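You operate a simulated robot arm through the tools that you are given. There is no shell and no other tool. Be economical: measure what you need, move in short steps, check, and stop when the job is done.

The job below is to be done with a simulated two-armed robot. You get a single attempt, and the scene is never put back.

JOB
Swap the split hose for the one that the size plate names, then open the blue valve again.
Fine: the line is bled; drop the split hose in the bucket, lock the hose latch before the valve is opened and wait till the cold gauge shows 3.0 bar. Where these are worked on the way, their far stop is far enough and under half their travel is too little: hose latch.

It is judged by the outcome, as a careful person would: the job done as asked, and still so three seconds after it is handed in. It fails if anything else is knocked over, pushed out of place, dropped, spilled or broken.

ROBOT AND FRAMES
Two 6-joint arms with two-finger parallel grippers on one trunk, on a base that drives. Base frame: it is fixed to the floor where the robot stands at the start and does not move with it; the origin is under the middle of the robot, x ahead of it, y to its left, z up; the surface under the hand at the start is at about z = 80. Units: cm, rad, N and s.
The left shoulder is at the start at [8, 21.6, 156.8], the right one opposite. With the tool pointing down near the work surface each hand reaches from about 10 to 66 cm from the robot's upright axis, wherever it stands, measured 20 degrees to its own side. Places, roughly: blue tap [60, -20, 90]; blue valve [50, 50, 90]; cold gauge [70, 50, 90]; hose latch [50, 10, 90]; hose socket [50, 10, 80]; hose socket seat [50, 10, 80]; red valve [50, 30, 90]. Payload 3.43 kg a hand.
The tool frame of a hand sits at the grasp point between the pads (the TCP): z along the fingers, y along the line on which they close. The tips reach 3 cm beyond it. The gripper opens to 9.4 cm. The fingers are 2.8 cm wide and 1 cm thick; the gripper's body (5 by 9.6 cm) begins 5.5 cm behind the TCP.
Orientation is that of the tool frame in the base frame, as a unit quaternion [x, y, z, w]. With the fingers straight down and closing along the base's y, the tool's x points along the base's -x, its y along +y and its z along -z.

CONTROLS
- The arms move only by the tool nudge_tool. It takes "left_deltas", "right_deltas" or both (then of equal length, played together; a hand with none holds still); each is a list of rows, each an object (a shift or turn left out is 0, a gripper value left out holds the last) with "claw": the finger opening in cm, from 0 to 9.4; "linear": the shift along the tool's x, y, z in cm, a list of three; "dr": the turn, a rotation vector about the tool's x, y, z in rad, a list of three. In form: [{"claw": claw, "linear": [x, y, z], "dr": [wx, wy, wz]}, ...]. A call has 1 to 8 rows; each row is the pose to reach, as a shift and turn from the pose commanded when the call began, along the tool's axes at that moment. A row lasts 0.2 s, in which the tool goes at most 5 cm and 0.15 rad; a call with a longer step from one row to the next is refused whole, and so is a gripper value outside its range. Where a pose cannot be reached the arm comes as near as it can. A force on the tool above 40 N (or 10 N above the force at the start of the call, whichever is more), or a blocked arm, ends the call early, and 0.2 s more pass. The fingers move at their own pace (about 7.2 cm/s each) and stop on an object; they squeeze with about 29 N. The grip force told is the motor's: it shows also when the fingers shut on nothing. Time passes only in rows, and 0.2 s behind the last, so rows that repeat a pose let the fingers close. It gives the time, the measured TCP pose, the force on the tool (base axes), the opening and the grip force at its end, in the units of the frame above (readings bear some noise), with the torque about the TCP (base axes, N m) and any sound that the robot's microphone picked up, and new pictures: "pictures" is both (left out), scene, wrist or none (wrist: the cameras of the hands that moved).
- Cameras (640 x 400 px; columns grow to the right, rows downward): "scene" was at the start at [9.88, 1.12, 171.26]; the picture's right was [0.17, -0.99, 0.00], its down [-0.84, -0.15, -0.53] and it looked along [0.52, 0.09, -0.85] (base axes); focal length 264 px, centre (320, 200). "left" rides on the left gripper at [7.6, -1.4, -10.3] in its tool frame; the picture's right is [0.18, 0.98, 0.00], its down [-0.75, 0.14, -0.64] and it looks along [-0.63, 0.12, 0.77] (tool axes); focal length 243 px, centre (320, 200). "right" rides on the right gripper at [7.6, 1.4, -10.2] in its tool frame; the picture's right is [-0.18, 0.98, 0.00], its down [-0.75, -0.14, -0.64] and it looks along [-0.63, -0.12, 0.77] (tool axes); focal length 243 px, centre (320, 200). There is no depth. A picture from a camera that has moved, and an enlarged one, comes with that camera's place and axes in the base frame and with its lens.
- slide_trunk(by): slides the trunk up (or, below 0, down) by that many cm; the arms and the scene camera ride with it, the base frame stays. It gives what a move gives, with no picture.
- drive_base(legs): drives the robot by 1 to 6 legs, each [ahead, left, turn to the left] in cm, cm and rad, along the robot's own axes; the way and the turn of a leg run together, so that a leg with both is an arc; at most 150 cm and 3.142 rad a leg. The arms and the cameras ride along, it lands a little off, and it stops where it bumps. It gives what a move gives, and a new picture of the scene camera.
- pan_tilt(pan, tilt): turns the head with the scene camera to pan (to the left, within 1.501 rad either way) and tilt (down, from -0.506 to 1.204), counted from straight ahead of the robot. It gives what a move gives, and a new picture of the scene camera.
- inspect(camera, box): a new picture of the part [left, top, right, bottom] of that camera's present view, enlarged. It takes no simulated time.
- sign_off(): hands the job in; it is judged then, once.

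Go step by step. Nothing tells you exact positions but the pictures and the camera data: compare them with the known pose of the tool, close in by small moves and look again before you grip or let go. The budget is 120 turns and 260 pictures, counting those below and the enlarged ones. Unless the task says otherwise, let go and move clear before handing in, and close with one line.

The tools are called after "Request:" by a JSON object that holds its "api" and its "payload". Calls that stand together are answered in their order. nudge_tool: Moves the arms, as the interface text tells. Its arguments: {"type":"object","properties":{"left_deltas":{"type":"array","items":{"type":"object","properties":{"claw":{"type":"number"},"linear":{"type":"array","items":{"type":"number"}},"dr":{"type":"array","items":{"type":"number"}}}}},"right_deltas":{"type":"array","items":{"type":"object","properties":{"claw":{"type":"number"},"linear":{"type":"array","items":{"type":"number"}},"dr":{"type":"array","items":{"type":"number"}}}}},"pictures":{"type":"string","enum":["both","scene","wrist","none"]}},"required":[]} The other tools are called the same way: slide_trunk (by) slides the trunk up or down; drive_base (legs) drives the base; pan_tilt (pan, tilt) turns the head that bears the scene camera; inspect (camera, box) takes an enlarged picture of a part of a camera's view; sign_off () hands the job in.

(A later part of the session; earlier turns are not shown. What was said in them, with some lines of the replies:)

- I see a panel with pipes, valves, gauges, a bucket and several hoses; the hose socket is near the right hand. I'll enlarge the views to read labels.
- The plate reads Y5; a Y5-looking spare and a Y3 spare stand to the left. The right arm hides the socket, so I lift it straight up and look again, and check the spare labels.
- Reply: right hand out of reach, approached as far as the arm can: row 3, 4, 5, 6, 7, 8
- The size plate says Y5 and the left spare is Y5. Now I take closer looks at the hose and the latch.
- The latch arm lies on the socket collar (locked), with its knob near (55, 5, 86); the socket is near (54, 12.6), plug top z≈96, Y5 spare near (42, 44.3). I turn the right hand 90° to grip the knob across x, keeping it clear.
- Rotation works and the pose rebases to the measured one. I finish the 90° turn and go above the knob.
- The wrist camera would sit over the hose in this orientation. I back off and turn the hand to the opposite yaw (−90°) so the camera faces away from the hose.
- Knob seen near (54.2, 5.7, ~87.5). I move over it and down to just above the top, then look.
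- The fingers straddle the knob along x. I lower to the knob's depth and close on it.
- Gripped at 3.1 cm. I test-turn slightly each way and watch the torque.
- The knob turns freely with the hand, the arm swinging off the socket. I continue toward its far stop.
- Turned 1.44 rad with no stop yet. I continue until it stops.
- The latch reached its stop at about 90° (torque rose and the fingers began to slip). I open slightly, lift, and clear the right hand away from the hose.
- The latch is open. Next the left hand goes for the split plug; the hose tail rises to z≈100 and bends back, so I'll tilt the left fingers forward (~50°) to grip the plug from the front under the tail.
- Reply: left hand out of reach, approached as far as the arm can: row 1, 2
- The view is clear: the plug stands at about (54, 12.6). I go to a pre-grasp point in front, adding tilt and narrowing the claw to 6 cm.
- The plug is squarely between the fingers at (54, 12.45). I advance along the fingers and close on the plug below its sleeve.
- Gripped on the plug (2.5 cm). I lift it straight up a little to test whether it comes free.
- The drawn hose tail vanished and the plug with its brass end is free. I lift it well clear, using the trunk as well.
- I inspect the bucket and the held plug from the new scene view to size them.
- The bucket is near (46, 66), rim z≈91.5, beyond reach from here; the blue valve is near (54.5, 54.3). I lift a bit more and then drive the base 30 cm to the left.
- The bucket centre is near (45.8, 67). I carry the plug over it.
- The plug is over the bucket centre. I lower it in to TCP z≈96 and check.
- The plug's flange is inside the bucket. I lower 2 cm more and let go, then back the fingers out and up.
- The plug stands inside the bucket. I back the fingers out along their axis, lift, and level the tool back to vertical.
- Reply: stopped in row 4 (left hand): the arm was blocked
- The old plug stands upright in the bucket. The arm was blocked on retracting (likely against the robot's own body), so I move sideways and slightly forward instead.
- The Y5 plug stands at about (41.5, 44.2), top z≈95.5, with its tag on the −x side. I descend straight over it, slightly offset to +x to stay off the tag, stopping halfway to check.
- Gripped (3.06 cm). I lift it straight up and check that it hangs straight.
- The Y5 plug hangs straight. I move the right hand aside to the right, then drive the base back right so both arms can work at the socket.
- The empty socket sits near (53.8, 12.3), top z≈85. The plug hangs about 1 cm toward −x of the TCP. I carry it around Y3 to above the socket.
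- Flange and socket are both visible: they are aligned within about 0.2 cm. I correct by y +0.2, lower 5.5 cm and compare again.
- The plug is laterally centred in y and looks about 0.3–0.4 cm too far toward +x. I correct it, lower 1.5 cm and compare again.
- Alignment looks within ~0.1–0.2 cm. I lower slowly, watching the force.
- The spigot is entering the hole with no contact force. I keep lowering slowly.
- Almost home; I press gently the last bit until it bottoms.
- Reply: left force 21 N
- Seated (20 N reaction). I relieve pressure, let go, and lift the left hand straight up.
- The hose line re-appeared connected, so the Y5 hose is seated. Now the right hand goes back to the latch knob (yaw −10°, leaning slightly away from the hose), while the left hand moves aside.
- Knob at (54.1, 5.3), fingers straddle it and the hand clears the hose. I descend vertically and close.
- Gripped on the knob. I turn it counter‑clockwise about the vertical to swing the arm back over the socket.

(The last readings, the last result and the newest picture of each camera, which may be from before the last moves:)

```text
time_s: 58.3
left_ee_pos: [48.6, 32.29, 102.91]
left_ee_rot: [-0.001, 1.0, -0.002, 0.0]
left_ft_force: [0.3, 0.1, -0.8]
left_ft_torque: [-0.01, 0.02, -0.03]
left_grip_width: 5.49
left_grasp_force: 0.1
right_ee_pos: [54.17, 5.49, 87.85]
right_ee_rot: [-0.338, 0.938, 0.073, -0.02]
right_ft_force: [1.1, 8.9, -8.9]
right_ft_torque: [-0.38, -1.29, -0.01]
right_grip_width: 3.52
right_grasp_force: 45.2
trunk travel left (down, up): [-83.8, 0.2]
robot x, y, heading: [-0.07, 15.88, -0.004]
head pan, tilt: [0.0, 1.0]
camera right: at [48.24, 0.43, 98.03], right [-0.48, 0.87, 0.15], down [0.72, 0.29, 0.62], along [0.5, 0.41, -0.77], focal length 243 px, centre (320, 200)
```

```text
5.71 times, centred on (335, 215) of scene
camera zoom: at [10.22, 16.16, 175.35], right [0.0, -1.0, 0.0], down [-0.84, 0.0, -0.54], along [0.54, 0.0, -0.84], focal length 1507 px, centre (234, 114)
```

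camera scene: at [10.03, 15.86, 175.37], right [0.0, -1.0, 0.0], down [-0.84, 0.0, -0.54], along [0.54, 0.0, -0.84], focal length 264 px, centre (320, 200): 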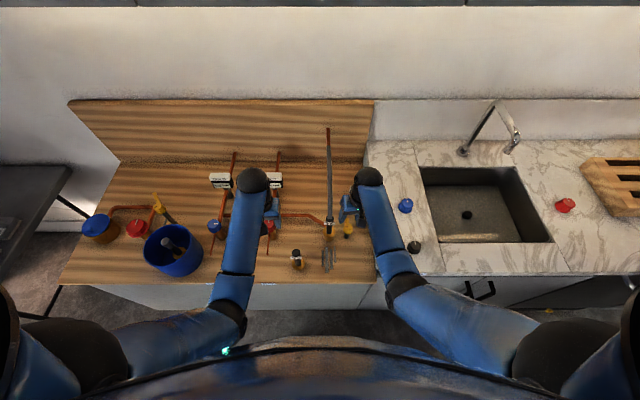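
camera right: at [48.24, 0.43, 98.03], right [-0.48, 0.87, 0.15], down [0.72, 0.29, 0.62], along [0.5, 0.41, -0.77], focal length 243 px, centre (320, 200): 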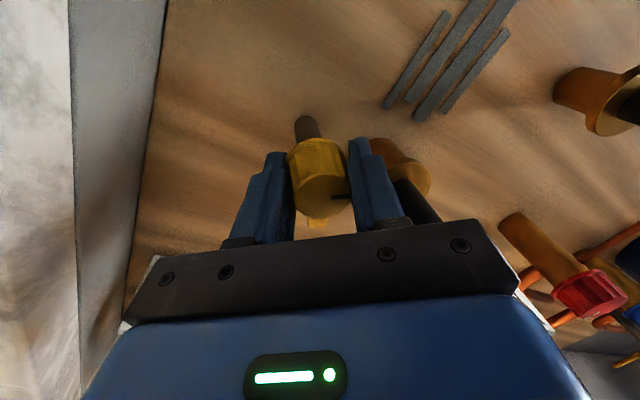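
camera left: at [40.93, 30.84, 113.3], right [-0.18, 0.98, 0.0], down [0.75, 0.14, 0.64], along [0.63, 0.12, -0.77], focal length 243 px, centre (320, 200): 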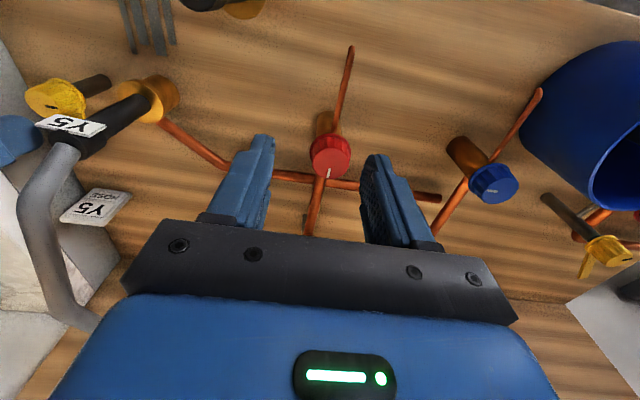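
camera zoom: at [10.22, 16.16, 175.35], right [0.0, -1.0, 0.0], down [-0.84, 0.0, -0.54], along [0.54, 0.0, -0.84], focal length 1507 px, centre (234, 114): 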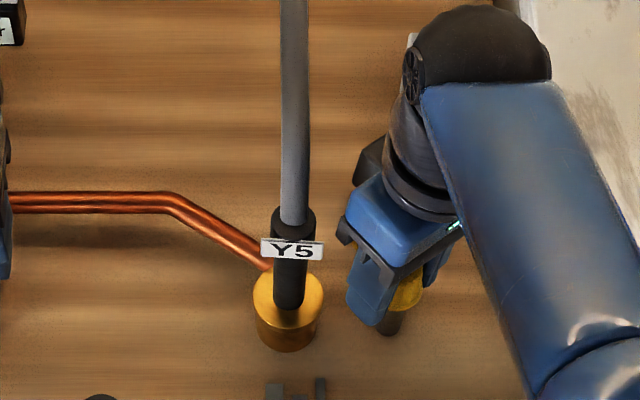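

The knob follows. I continue to the locked stop.

Request:
{"api": "nudge_tool", "payload": {"right_deltas": [{"dr": [-0.002, 0.019, -0.129]}, {"dr": [-0.004, 0.039, -0.257]}, {"dr": [-0.006, 0.058, -0.386]}, {"dr": [-0.008, 0.077, -0.515]}, {"dr": [-0.009, 0.097, -0.644]}, {"dr": [-0.011, 0.116, -0.772]}, {"dr": [-0.013, 0.136, -0.9]}], "pictures": "none"}}

Request:
{"api": "nudge_tool", "payload": {"right_deltas": [{"dr": [-0.002, 0.019, -0.129]}, {"dr": [-0.004, 0.039, -0.257]}, {"dr": [-0.005, 0.05, -0.35]}, {"dr": [-0.005, 0.05, -0.35]}], "pictures": "wrist"}}

Request:
{"api": "inspect", "payload": {"camera": "right", "box": [200, 60, 460, 260]}}

Request:
{"api": "inspect", "payload": {"camera": "scene", "box": [300, 180, 370, 250]}}

```text
time_s: 59.9
left_ee_pos: [48.61, 32.36, 102.77]
left_ee_rot: [-0.001, 1.0, -0.001, 0.0]
left_ft_force: [-0.7, 1.2, -0.4]
left_ft_torque: [0.0, -0.04, -0.02]
left_grip_width: 5.5
left_grasp_force: 0.0
right_ee_pos: [54.06, 5.55, 87.78]
right_ee_rot: [0.716, -0.694, -0.056, 0.049]
right_ft_force: [-4.3, 12.6, -9.6]
right_ft_torque: [0.76, -1.02, -0.04]
right_grip_width: 3.56
right_grasp_force: 45.1
trunk travel left (down, up): [-83.8, 0.2]
robot x, y, heading: [-0.35, 16.19, 0.001]
head pan, tilt: [0.0, 1.0]
```

```text
time_s: 60.9
left_ee_pos: [48.53, 32.15, 102.9]
left_ee_rot: [0.0, 1.0, -0.001, 0.0]
left_ft_force: [0.1, 1.0, 1.5]
left_ft_torque: [-0.02, 0.0, -0.01]
left_grip_width: 5.5
left_grasp_force: 0.1
right_ee_pos: [54.13, 5.23, 87.87]
right_ee_rot: [0.826, -0.559, -0.047, 0.056]
right_ft_force: [-0.3, 3.1, -0.6]
right_ft_torque: [0.56, -0.82, -0.27]
right_grip_width: 3.52
right_grasp_force: 44.9
trunk travel left (down, up): [-83.8, 0.2]
robot x, y, heading: [0.17, 16.19, -0.001]
head pan, tilt: [0.0, 1.0]
camera right: at [57.07, -1.88, 98.08], right [-0.97, -0.19, 0.15], down [-0.06, 0.78, 0.63], along [-0.23, 0.6, -0.77], focal length 243 px, centre (320, 200)
```

right: 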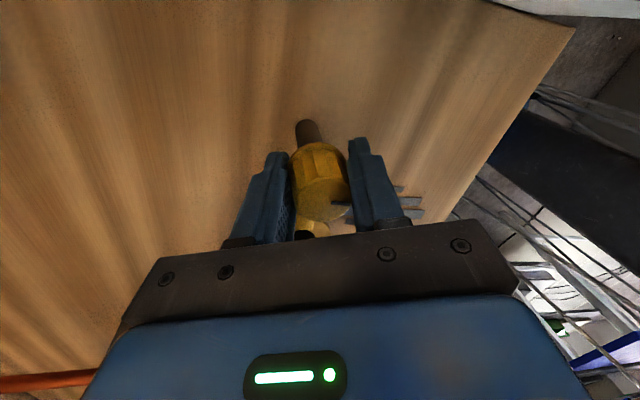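

```text
2.00 times, centred on (330, 160) of right
camera zoom: at [57.07, -1.88, 98.08], right [-0.97, -0.19, 0.15], down [-0.06, 0.78, 0.63], along [-0.23, 0.6, -0.77], focal length 485 px, centre (300, 280)
```

zoom: 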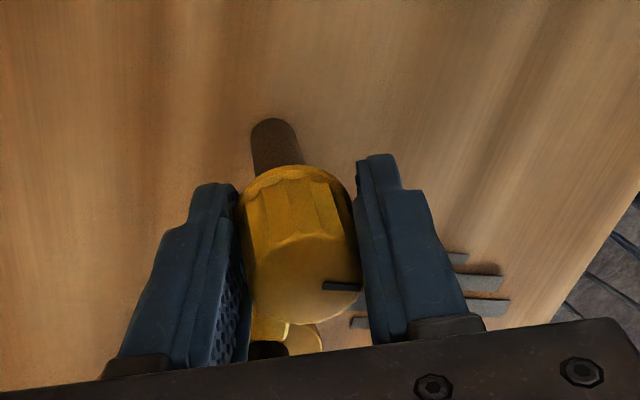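

```text
5.71 times, centred on (335, 215) of scene
camera zoom: at [10.06, 16.0, 175.38], right [0.0, -1.0, 0.0], down [-0.84, 0.0, -0.54], along [0.54, 0.0, -0.84], focal length 1507 px, centre (234, 114)
```

zoom: 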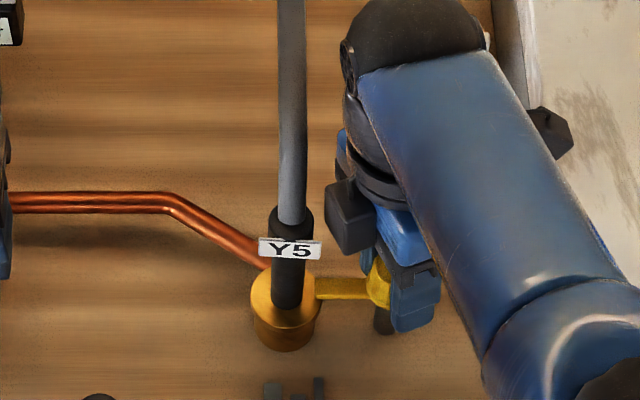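

The latch arm lies over the hose collar again, at its stop (torque rise). I release, lift the right hand and move it away.

Request:
{"api": "nudge_tool", "payload": {"right_deltas": [{"dr": [0.002, -0.015, 0.1], "claw": 5}, {"dr": [0.002, -0.015, 0.1], "claw": 5}, {"linear": [-0.06, 0.6, -4], "dr": [0.002, -0.015, 0.1]}, {"linear": [-0.12, 1.2, -8], "dr": [0.002, -0.015, 0.1]}, {"linear": [-0.17, 1.8, -12], "dr": [0.002, -0.015, 0.1]}, {"linear": [-0.17, 1.8, -12], "dr": [0.002, -0.015, 0.1]}], "pictures": "none"}}

Request:
{"api": "nudge_tool", "payload": {"right_deltas": [{"linear": [4, 0, 0], "dr": [0, 0, 0.14]}, {"linear": [8, 0, 0], "dr": [0, 0, 0.28]}, {"linear": [12, 0, 0], "dr": [0, 0, 0.42]}, {"linear": [14, 0, 0], "dr": [0, 0, 0.56]}, {"linear": [14, 0, 0], "dr": [0, 0, 0.7]}, {"linear": [14, 0, 0], "dr": [0, 0, 0.84]}], "pictures": "scene"}}

Request:
{"api": "inspect", "payload": {"camera": "scene", "box": [300, 180, 370, 250]}}

```text
time_s: 62.3
left_ee_pos: [48.65, 32.17, 102.88]
left_ee_rot: [-0.001, 1.0, 0.001, 0.0]
left_ft_force: [-0.2, 0.2, -0.7]
left_ft_torque: [-0.03, -0.01, 0.02]
left_grip_width: 5.52
left_grasp_force: 0.1
right_ee_pos: [54.32, 5.15, 99.99]
right_ee_rot: [0.797, -0.6, -0.05, 0.054]
right_ft_force: [-0.7, 0.2, -0.1]
right_ft_torque: [-0.01, 0.01, -0.01]
right_grip_width: 5.02
right_grasp_force: 0.0
trunk travel left (down, up): [-83.8, 0.2]
robot x, y, heading: [0.15, 15.62, 0.002]
head pan, tilt: [0.0, 1.0]
```

```text
time_s: 63.7
left_ee_pos: [48.59, 32.3, 102.89]
left_ee_rot: [-0.001, 1.0, 0.001, 0.0]
left_ft_force: [0.1, 0.2, -0.3]
left_ft_torque: [-0.02, 0.01, -0.02]
left_grip_width: 5.52
left_grasp_force: 0.1
right_ee_pos: [57.97, -8.12, 99.67]
right_ee_rot: [-0.483, 0.873, 0.025, -0.07]
right_ft_force: [0.0, 0.3, -0.1]
right_ft_torque: [0.0, 0.0, 0.01]
right_grip_width: 5.0
right_grasp_force: 0.1
trunk travel left (down, up): [-83.8, 0.2]
robot x, y, heading: [0.28, 15.69, -0.0]
head pan, tilt: [0.0, 1.0]
camera scene: at [10.07, 15.97, 175.37], right [0.0, -1.0, 0.0], down [-0.84, 0.0, -0.54], along [0.54, 0.0, -0.84], focal length 264 px, centre (320, 200)
```

scene: 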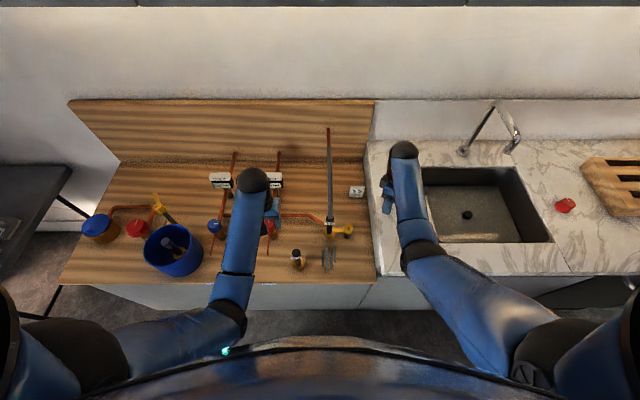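

```text
5.71 times, centred on (335, 215) of scene
camera zoom: at [10.07, 15.97, 175.37], right [0.0, -1.0, 0.0], down [-0.84, 0.0, -0.54], along [0.54, 0.0, -0.84], focal length 1507 px, centre (234, 114)
```

zoom: 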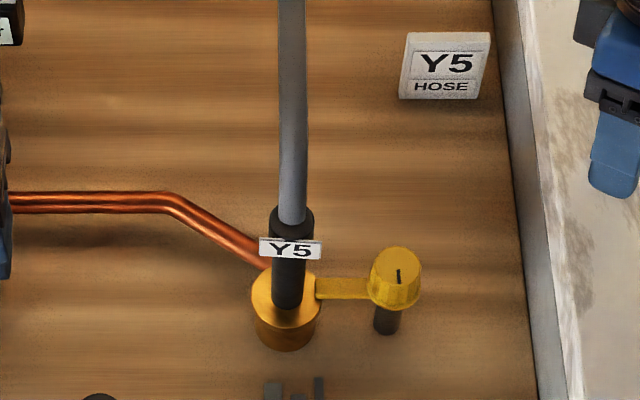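

The latch is locked. I pull the right hand back so it stays clear of the hose, then drive 15 cm left to bring the blue valve within the left hand's reach.

Request:
{"api": "nudge_tool", "payload": {"right_deltas": [{"linear": [2.3, 3.6, 0.1], "dr": [0, 0, 0.13]}, {"linear": [4.6, 7.2, 0.2], "dr": [0, 0, 0.26]}, {"linear": [6.9, 10.9, 0.4], "dr": [0, 0, 0.39]}, {"linear": [9.1, 14.5, 0.5], "dr": [0, 0, 0.52]}, {"linear": [9.1, 14.5, 0.5], "dr": [0, 0, 0.6]}], "pictures": "none"}}

Request:
{"api": "drive_base", "payload": {"legs": [[0, 15, 0]]}}

Request:
{"api": "pan_tilt", "payload": {"pan": 0.3, "tilt": 1.0}}

Request:
{"api": "inspect", "payload": {"camera": "scene", "box": [200, 130, 400, 270]}}

Request:
{"api": "inspect", "payload": {"camera": "left", "box": [0, 0, 640, 400]}}

```text
time_s: 64.9
left_ee_pos: [48.53, 32.37, 102.96]
left_ee_rot: [-0.001, 1.0, 0.001, 0.0]
left_ft_force: [0.1, 0.0, -0.3]
left_ft_torque: [-0.01, 0.0, 0.02]
left_grip_width: 5.52
left_grasp_force: 0.0
right_ee_pos: [41.3, -8.03, 100.1]
right_ee_rot: [-0.203, 0.976, 0.002, -0.073]
right_ft_force: [0.3, -0.6, 0.0]
right_ft_torque: [0.01, 0.0, -0.02]
right_grip_width: 5.02
right_grasp_force: 0.1
right hand out of reach, approached as far as the arm can: row 3, 4, 5
trunk travel left (down, up): [-83.8, 0.2]
robot x, y, heading: [0.13, 16.13, -0.002]
head pan, tilt: [0.0, 1.0]
```

```text
time_s: 66.3
left_ee_pos: [48.57, 46.94, 103.05]
left_ee_rot: [-0.001, 1.0, 0.002, 0.0]
left_ft_force: [1.2, -0.1, 0.9]
left_ft_torque: [0.03, 0.0, 0.02]
left_grip_width: 5.49
left_grasp_force: 0.0
right_ee_pos: [41.2, 6.73, 99.92]
right_ee_rot: [-0.202, 0.977, 0.004, -0.072]
right_ft_force: [-0.7, -0.7, 0.8]
right_ft_torque: [0.0, 0.0, 0.0]
right_grip_width: 5.02
right_grasp_force: 0.2
trunk travel left (down, up): [-83.8, 0.2]
robot x, y, heading: [-0.14, 31.03, -0.007]
head pan, tilt: [0.0, 1.0]
camera scene: at [10.1, 30.56, 175.37], right [0.0, -1.0, 0.0], down [-0.84, 0.01, -0.54], along [0.54, 0.0, -0.84], focal length 264 px, centre (320, 200)
```

scene: 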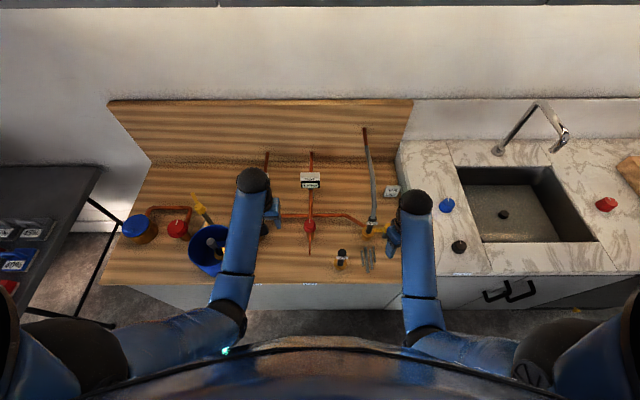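

```text
time_s: 67.1
left_ee_pos: [48.62, 47.24, 102.9]
left_ee_rot: [0.002, 1.0, 0.0, 0.0]
left_ft_force: [0.4, -0.1, -0.5]
left_ft_torque: [-0.02, -0.03, -0.02]
left_grip_width: 5.5
left_grasp_force: 0.0
right_ee_pos: [41.34, 7.02, 99.99]
right_ee_rot: [-0.203, 0.977, 0.002, -0.072]
right_ft_force: [-0.5, -0.1, -0.8]
right_ft_torque: [0.03, 0.01, 0.0]
right_grip_width: 5.01
right_grasp_force: 0.0
trunk travel left (down, up): [-83.8, 0.2]
robot x, y, heading: [0.2, 30.72, -0.005]
head pan, tilt: [0.3, 1.0]
camera scene: at [9.81, 33.16, 175.36], right [0.29, -0.96, 0.0], down [-0.81, -0.24, -0.54], along [0.52, 0.16, -0.84], focal length 264 px, centre (320, 200)
```

scene: 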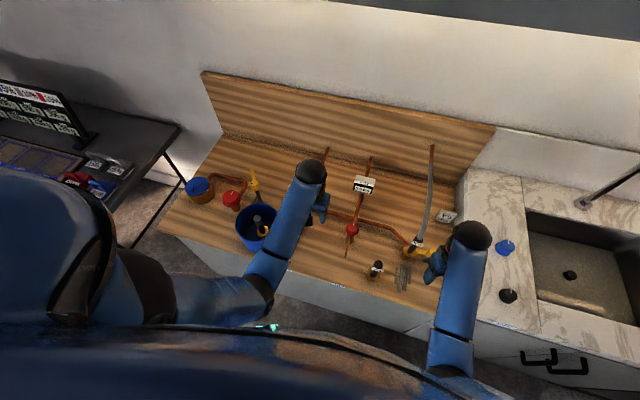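

```text
2.86 times, centred on (300, 200) of scene
camera zoom: at [9.81, 33.16, 175.36], right [0.29, -0.96, 0.0], down [-0.81, -0.24, -0.54], along [0.52, 0.16, -0.84], focal length 754 px, centre (377, 200)
```

zoom: 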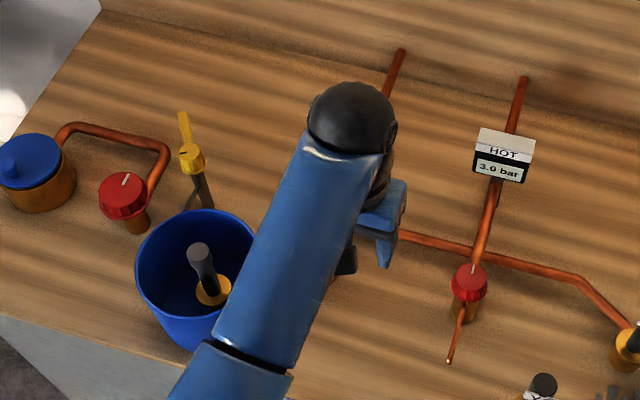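

```text
1.00 times, centred on (320, 200) of left (not enlarged: the box is as wide or as high as the picture)
camera zoom: at [41.03, 45.95, 113.28], right [-0.18, 0.98, 0.0], down [0.75, 0.14, 0.64], along [0.63, 0.12, -0.77], focal length 243 px, centre (320, 200)
```

zoom: 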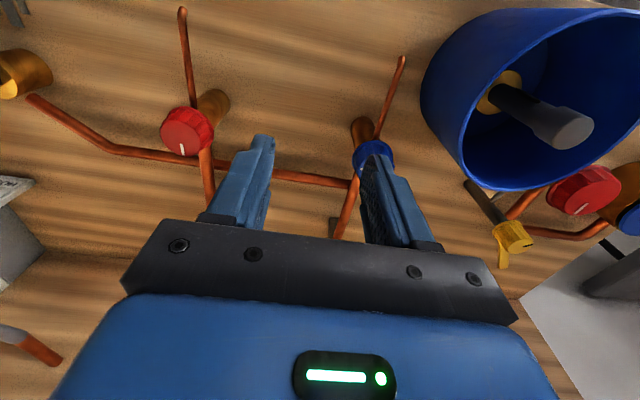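

The blue valve knob is near (53.5, 54), its mark pointing −y while the open red valve's points +x, so it should turn counter‑clockwise ~90°. I place the left hand above it with a starting yaw of +0.7.

Request:
{"api": "nudge_tool", "payload": {"left_deltas": [{"linear": [-2.5, 3.4, 0], "dr": [0, 0, 0.14], "claw": 6}, {"linear": [-5.1, 6.9, 0], "dr": [0, 0, 0.28]}, {"linear": [-5.1, 6.9, 1], "dr": [0, 0, 0.42]}, {"linear": [-5.1, 6.9, 2], "dr": [0, 0, 0.56]}, {"linear": [-5.1, 6.9, 3], "dr": [0, 0, 0.7]}, {"linear": [-5.1, 6.9, 3], "dr": [0, 0, 0.7]}], "pictures": "both"}}

Request:
{"api": "inspect", "payload": {"camera": "left", "box": [200, 40, 460, 260]}}

Request:
{"api": "inspect", "payload": {"camera": "scene", "box": [250, 140, 390, 250]}}

```text
time_s: 68.5
left_ee_pos: [53.65, 54.13, 100.08]
left_ee_rot: [0.344, 0.939, 0.0, 0.0]
left_ft_force: [0.8, 0.1, 0.2]
left_ft_torque: [-0.01, -0.02, 0.01]
left_grip_width: 6.03
left_grasp_force: 0.1
right_ee_pos: [41.3, 6.99, 99.95]
right_ee_rot: [-0.202, 0.977, 0.003, -0.074]
right_ft_force: [-0.3, 0.2, 0.4]
right_ft_torque: [0.0, -0.01, 0.0]
right_grip_width: 5.0
right_grasp_force: 0.0
trunk travel left (down, up): [-83.8, 0.2]
robot x, y, heading: [0.33, 31.3, -0.002]
head pan, tilt: [0.3, 1.0]
camera scene: at [9.84, 33.19, 175.36], right [0.29, -0.96, 0.0], down [-0.81, -0.25, -0.54], along [0.52, 0.16, -0.84], focal length 264 px, centre (320, 200)
camera left: at [47.03, 57.98, 110.5], right [0.49, 0.87, 0.0], down [0.67, -0.38, 0.64], along [0.56, -0.32, -0.77], focal length 243 px, centre (320, 200)
```

scene: 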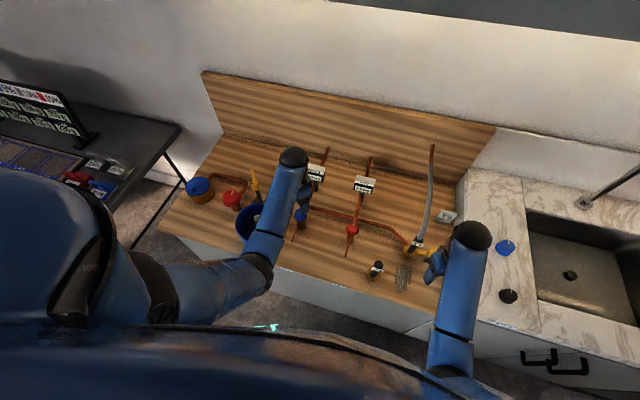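
left: 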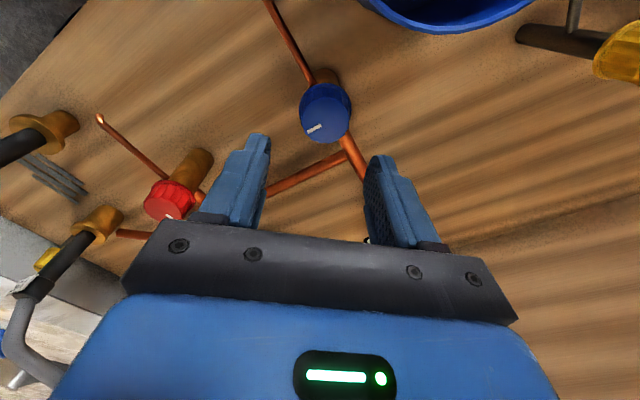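

```text
1.82 times, centred on (330, 150) of left
camera zoom: at [47.03, 57.98, 110.5], right [0.49, 0.87, 0.0], down [0.67, -0.38, 0.64], along [0.56, -0.32, -0.77], focal length 441 px, centre (302, 291)
```

zoom: 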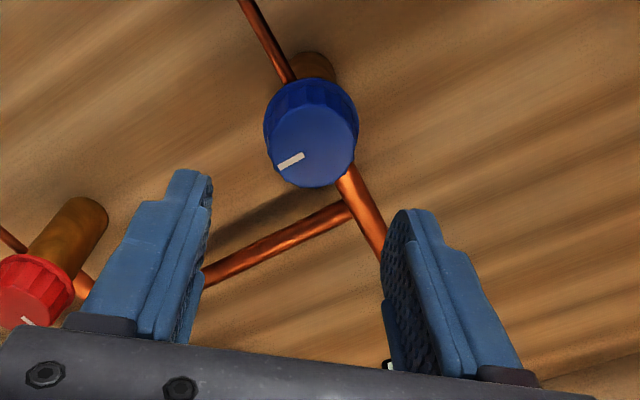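

```text
3.64 times, centred on (320, 195) of scene
camera zoom: at [9.84, 33.19, 175.36], right [0.29, -0.96, 0.0], down [-0.81, -0.25, -0.54], along [0.52, 0.16, -0.84], focal length 959 px, centre (320, 218)
```

zoom: 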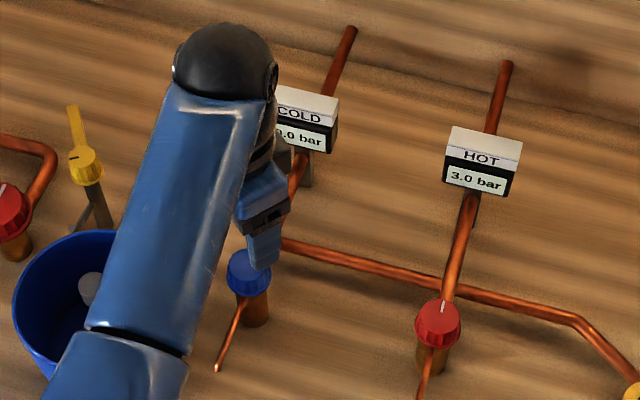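

Knob centre ≈ (54.2, 54.4), about 4.4 cm wide, top z≈90.5. I centre over it, widen to 7 cm, descend and close.

Request:
{"api": "nudge_tool", "payload": {"left_deltas": [{"linear": [-0.23, 0.58, 2.5], "claw": 7.2}, {"linear": [-0.23, 0.58, 5]}, {"linear": [-0.23, 0.58, 7.5]}, {"linear": [-0.23, 0.58, 9.5]}, {"linear": [-0.23, 0.58, 9.5], "claw": 5}, {"linear": [-0.23, 0.58, 9.5], "claw": 3.4}, {"linear": [-0.23, 0.58, 9.5], "claw": 3.4}], "pictures": "both"}}

Request:
{"api": "inspect", "payload": {"camera": "left", "box": [200, 40, 460, 260]}}

```text
time_s: 70.1
left_ee_pos: [54.11, 54.35, 90.47]
left_ee_rot: [0.344, 0.939, 0.0, -0.001]
left_ft_force: [-2.3, -5.1, -6.2]
left_ft_torque: [-0.11, -0.71, 0.06]
left_grip_width: 4.21
left_grasp_force: 45.0
right_ee_pos: [41.18, 7.06, 100.0]
right_ee_rot: [-0.203, 0.977, 0.003, -0.073]
right_ft_force: [-0.5, -0.2, 0.4]
right_ft_torque: [0.03, -0.02, 0.0]
right_grip_width: 5.0
right_grasp_force: 0.0
trunk travel left (down, up): [-83.8, 0.2]
robot x, y, heading: [0.22, 31.16, -0.005]
head pan, tilt: [0.3, 1.0]
camera scene: at [9.79, 33.06, 175.36], right [0.29, -0.96, 0.0], down [-0.81, -0.24, -0.54], along [0.52, 0.16, -0.84], focal length 264 px, centre (320, 200)
camera left: at [47.45, 58.21, 100.7], right [0.49, 0.87, 0.0], down [0.67, -0.38, 0.64], along [0.56, -0.32, -0.77], focal length 243 px, centre (320, 200)
```

scene: 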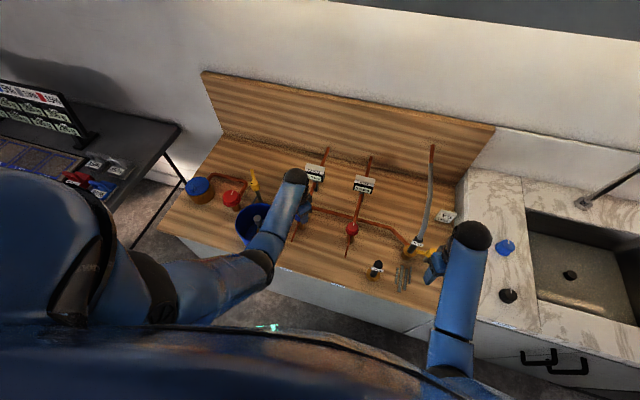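
left: 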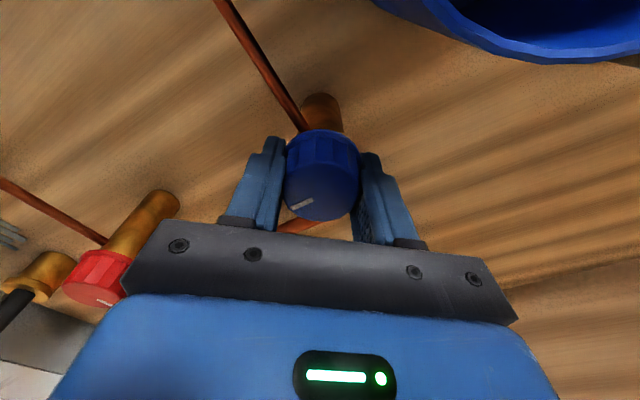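

```text
1.82 times, centred on (330, 150) of left
camera zoom: at [47.45, 58.21, 100.7], right [0.49, 0.87, 0.0], down [0.67, -0.38, 0.64], along [0.56, -0.32, -0.77], focal length 441 px, centre (302, 291)
```

zoom: 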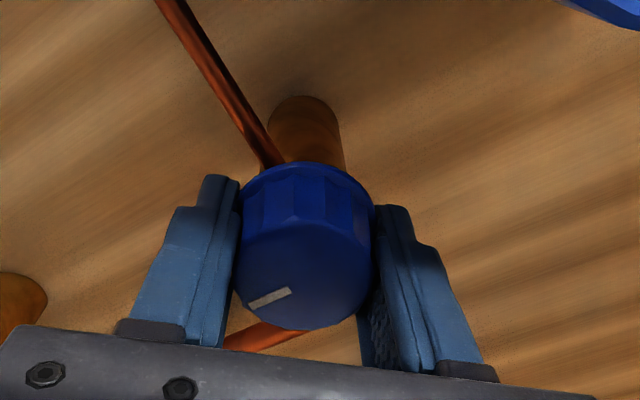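

Gripped at 4.2 cm. I turn it counter‑clockwise in small steps and watch torque and sound.

Request:
{"api": "nudge_tool", "payload": {"left_deltas": [{"dr": [0, 0, -0.13]}, {"dr": [0, 0, -0.26]}, {"dr": [0, 0, -0.39]}], "pictures": "none"}}

Request:
{"api": "inspect", "payload": {"camera": "left", "box": [200, 40, 460, 260]}}

Request:
{"api": "inspect", "payload": {"camera": "scene", "box": [290, 150, 390, 210]}}

```text
time_s: 70.9
left_ee_pos: [54.13, 54.39, 90.36]
left_ee_rot: [0.154, 0.988, 0.001, -0.001]
left_ft_force: [-5.3, -5.9, -13.2]
left_ft_torque: [-0.29, -0.99, -0.01]
left_grip_width: 4.22
left_grasp_force: 44.9
right_ee_pos: [41.27, 7.03, 99.94]
right_ee_rot: [-0.203, 0.977, 0.003, -0.073]
right_ft_force: [1.0, 0.2, 0.4]
right_ft_torque: [0.03, 0.01, -0.03]
right_grip_width: 5.02
right_grasp_force: 0.1
trunk travel left (down, up): [-83.8, 0.2]
robot x, y, heading: [-0.21, 31.23, -0.006]
head pan, tilt: [0.3, 1.0]
```

```text
1.82 times, centred on (330, 150) of left
camera zoom: at [46.54, 55.39, 100.71], right [0.12, 0.99, 0.0], down [0.76, -0.09, 0.64], along [0.64, -0.08, -0.77], focal length 441 px, centre (302, 291)
```

zoom: 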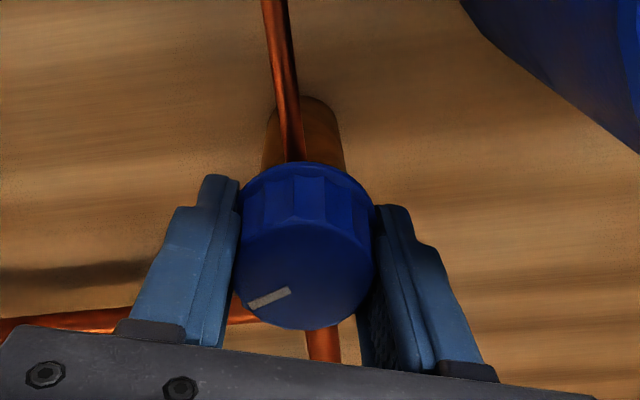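

```text
6.40 times, centred on (340, 180) of scene
camera zoom: at [9.85, 33.1, 175.35], right [0.29, -0.96, 0.0], down [-0.81, -0.25, -0.54], along [0.52, 0.16, -0.84], focal length 1688 px, centre (192, 328)
```

zoom: 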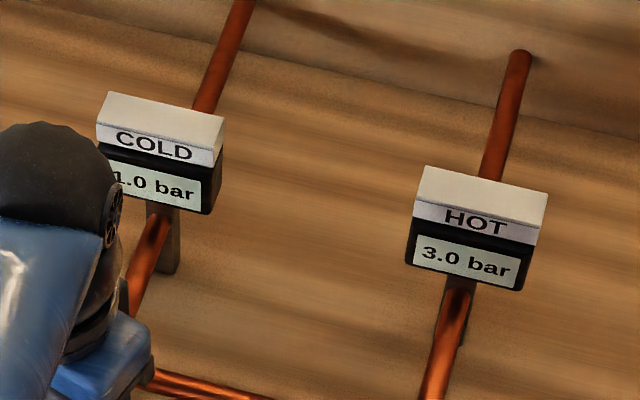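

The valve follows and the cold gauge reads 1.0 bar. I continue to fully open.

Request:
{"api": "nudge_tool", "payload": {"left_deltas": [{"linear": [0, 0, -0.1], "dr": [0, 0, -0.13]}, {"linear": [0, 0, -0.1], "dr": [0, 0, -0.26]}, {"linear": [0, 0, -0.1], "dr": [0, 0, -0.39]}, {"linear": [0, 0, -0.1], "dr": [0, 0, -0.52]}, {"linear": [0, 0, -0.1], "dr": [0, 0, -0.65]}, {"linear": [0, 0, -0.1], "dr": [0, 0, -0.78]}, {"linear": [0, 0, -0.1], "dr": [0, 0, -0.91]}, {"linear": [0, 0, -0.1], "dr": [0, 0, -1.04]}], "pictures": "none"}}

Request:
{"api": "nudge_tool", "payload": {"left_deltas": [{"dr": [0, 0, -0.1]}, {"dr": [0, 0, -0.2]}, {"dr": [0, 0, -0.3]}, {"dr": [0, 0, -0.3]}], "pictures": "none"}}

Request:
{"api": "inspect", "payload": {"camera": "left", "box": [200, 40, 460, 260]}}

Request:
{"api": "inspect", "payload": {"camera": "scene", "box": [290, 150, 390, 210]}}

```text
time_s: 72.7
left_ee_pos: [54.21, 54.49, 90.44]
left_ee_rot: [-0.358, 0.934, 0.002, -0.002]
left_ft_force: [-9.7, -6.7, -22.1]
left_ft_torque: [-0.6, 0.52, -0.01]
left_grip_width: 4.2
left_grasp_force: 45.2
right_ee_pos: [41.26, 6.89, 99.97]
right_ee_rot: [-0.203, 0.976, 0.003, -0.073]
right_ft_force: [-0.6, 0.7, -0.4]
right_ft_torque: [0.01, 0.01, 0.01]
right_grip_width: 4.99
right_grasp_force: 0.0
trunk travel left (down, up): [-83.8, 0.2]
robot x, y, heading: [0.09, 31.23, -0.003]
head pan, tilt: [0.3, 1.0]
```

```text
time_s: 73.7
left_ee_pos: [54.05, 54.5, 90.52]
left_ee_rot: [-0.493, 0.87, 0.0, 0.0]
left_ft_force: [-16.1, -5.1, -12.6]
left_ft_torque: [-0.18, -0.32, -0.37]
left_grip_width: 4.14
left_grasp_force: 44.8
right_ee_pos: [41.19, 7.06, 100.1]
right_ee_rot: [-0.203, 0.977, 0.001, -0.073]
right_ft_force: [0.4, -0.6, -0.1]
right_ft_torque: [-0.02, 0.01, 0.03]
right_grip_width: 5.01
right_grasp_force: 0.1
trunk travel left (down, up): [-83.8, 0.2]
robot x, y, heading: [-0.08, 31.37, -0.006]
head pan, tilt: [0.3, 1.0]
```

```text
1.82 times, centred on (330, 150) of left
camera zoom: at [51.44, 47.34, 100.84], right [-0.94, 0.35, 0.0], down [0.27, 0.72, 0.64], along [0.22, 0.6, -0.77], focal length 441 px, centre (302, 291)
```

zoom: 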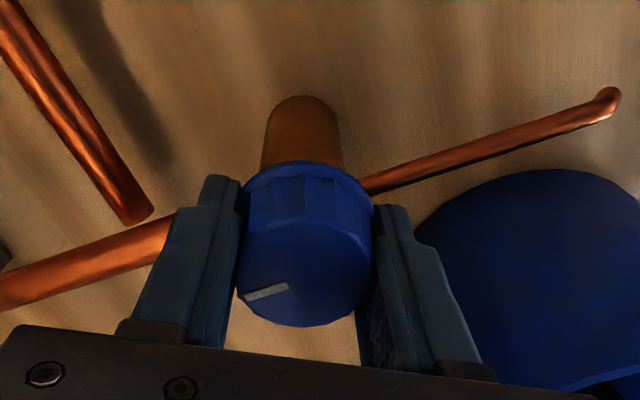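

```text
6.40 times, centred on (340, 180) of scene
camera zoom: at [9.6, 33.12, 175.38], right [0.29, -0.96, 0.0], down [-0.8, -0.25, -0.54], along [0.52, 0.16, -0.84], focal length 1688 px, centre (192, 328)
```

zoom: 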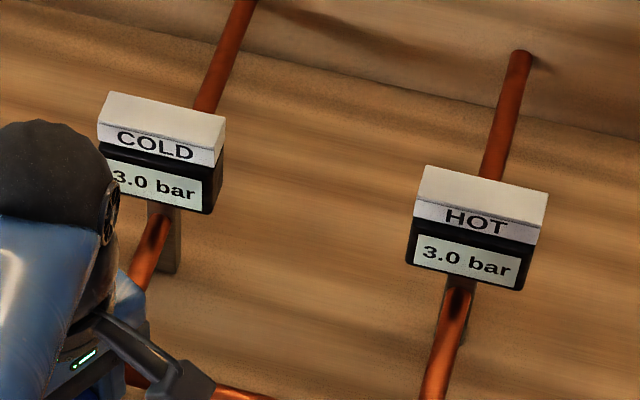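

The cold gauge shows 3.0 bar and the valve is at its stop. I let go, lift clear and check everything.

Request:
{"api": "nudge_tool", "payload": {"left_deltas": [{"dr": [0, 0, 0.08], "claw": 6.5}, {"dr": [0, 0, 0.08], "claw": 6.5}, {"dr": [0, 0, 0.08], "linear": [0, 0, -4]}, {"dr": [0, 0, 0.08], "linear": [0, 0, -8]}, {"dr": [0, 0, 0.2], "linear": [0, 0, -11.5]}, {"dr": [0, 0, 0.2], "linear": [0, 0, -11.5]}], "pictures": "none"}}

Request:
{"api": "nudge_tool", "payload": {"left_deltas": [{"linear": [0, -3, 0], "dr": [0, 0, 0.14]}, {"linear": [0, -6, 0], "dr": [0, 0, 0.28]}, {"linear": [0, -9, 0], "dr": [0, 0, 0.42]}, {"linear": [0, -9, 0], "dr": [0, 0, 0.5]}], "pictures": "both"}}

Request:
{"api": "inspect", "payload": {"camera": "scene", "box": [200, 140, 470, 290]}}

Request:
{"api": "inspect", "payload": {"camera": "scene", "box": [390, 220, 460, 270]}}

```text
time_s: 75.1
left_ee_pos: [54.24, 54.66, 101.88]
left_ee_rot: [-0.402, 0.916, 0.0, 0.0]
left_ft_force: [-0.2, -0.1, 0.0]
left_ft_torque: [-0.02, -0.03, -0.03]
left_grip_width: 6.5
left_grasp_force: 0.1
right_ee_pos: [41.19, 6.95, 100.01]
right_ee_rot: [-0.203, 0.977, 0.002, -0.072]
right_ft_force: [-0.3, 0.3, -0.6]
right_ft_torque: [-0.02, -0.03, 0.03]
right_grip_width: 4.97
right_grasp_force: 0.1
trunk travel left (down, up): [-83.8, 0.2]
robot x, y, heading: [0.26, 31.15, -0.009]
head pan, tilt: [0.3, 1.0]
```

```text
time_s: 76.1
left_ee_pos: [60.75, 48.29, 102.11]
left_ee_rot: [-0.163, 0.987, -0.001, 0.0]
left_ft_force: [-0.5, 0.6, 0.2]
left_ft_torque: [0.01, 0.02, 0.0]
left_grip_width: 6.49
left_grasp_force: 0.0
right_ee_pos: [41.17, 6.93, 100.05]
right_ee_rot: [-0.203, 0.977, 0.002, -0.072]
right_ft_force: [-0.6, -0.9, -0.2]
right_ft_torque: [0.0, 0.01, 0.02]
right_grip_width: 4.99
right_grasp_force: 0.1
trunk travel left (down, up): [-83.8, 0.2]
robot x, y, heading: [-0.12, 31.04, 0.001]
head pan, tilt: [0.3, 1.0]
camera scene: at [9.78, 33.17, 175.37], right [0.29, -0.96, 0.0], down [-0.8, -0.25, -0.54], along [0.52, 0.16, -0.84], focal length 264 px, centre (320, 200)
camera left: at [54.05, 44.64, 112.4], right [-0.49, 0.87, 0.0], down [0.67, 0.38, 0.64], along [0.56, 0.31, -0.77], focal length 243 px, centre (320, 200)
```

scene: 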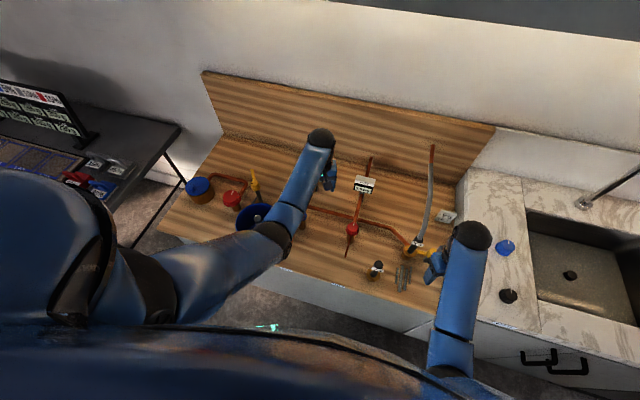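
left: 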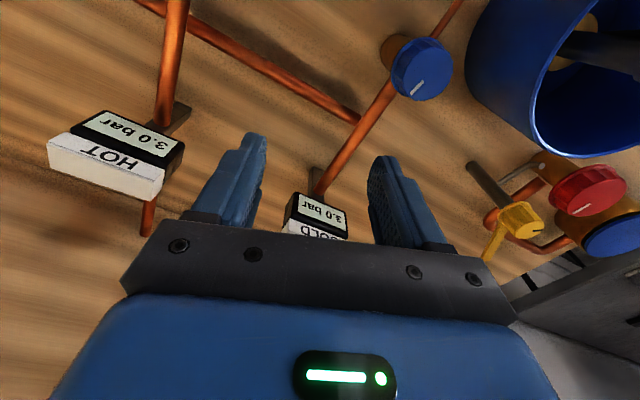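

```text
2.37 times, centred on (335, 215) of scene
camera zoom: at [9.78, 33.17, 175.37], right [0.29, -0.96, 0.0], down [-0.8, -0.25, -0.54], along [0.52, 0.16, -0.84], focal length 625 px, centre (284, 164)
```

zoom: 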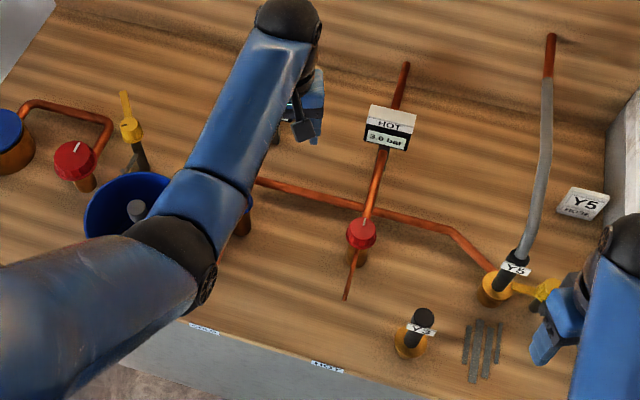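

```text
8.00 times, centred on (425, 245) of scene
camera zoom: at [9.78, 33.17, 175.37], right [0.29, -0.96, 0.0], down [-0.8, -0.25, -0.54], along [0.52, 0.16, -0.84], focal length 2110 px, centre (-520, -160)
```

zoom: 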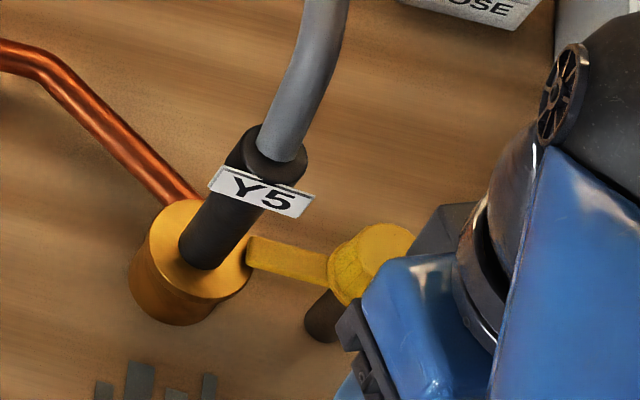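

The Y5 hose is seated and latched. The cold gauge holds 3.0 bar with the blue valve open, the split hose stands in the bucket, and both hands are clear, so I hand in.

Request:
{"api": "sign_off", "payload": {}}

```text
The job is handed in.
```

The split hose is in the bucket and the Y5 hose is fitted. I locked the latch before opening the blue valve, and the cold gauge read 3.0 bar at hand-in.
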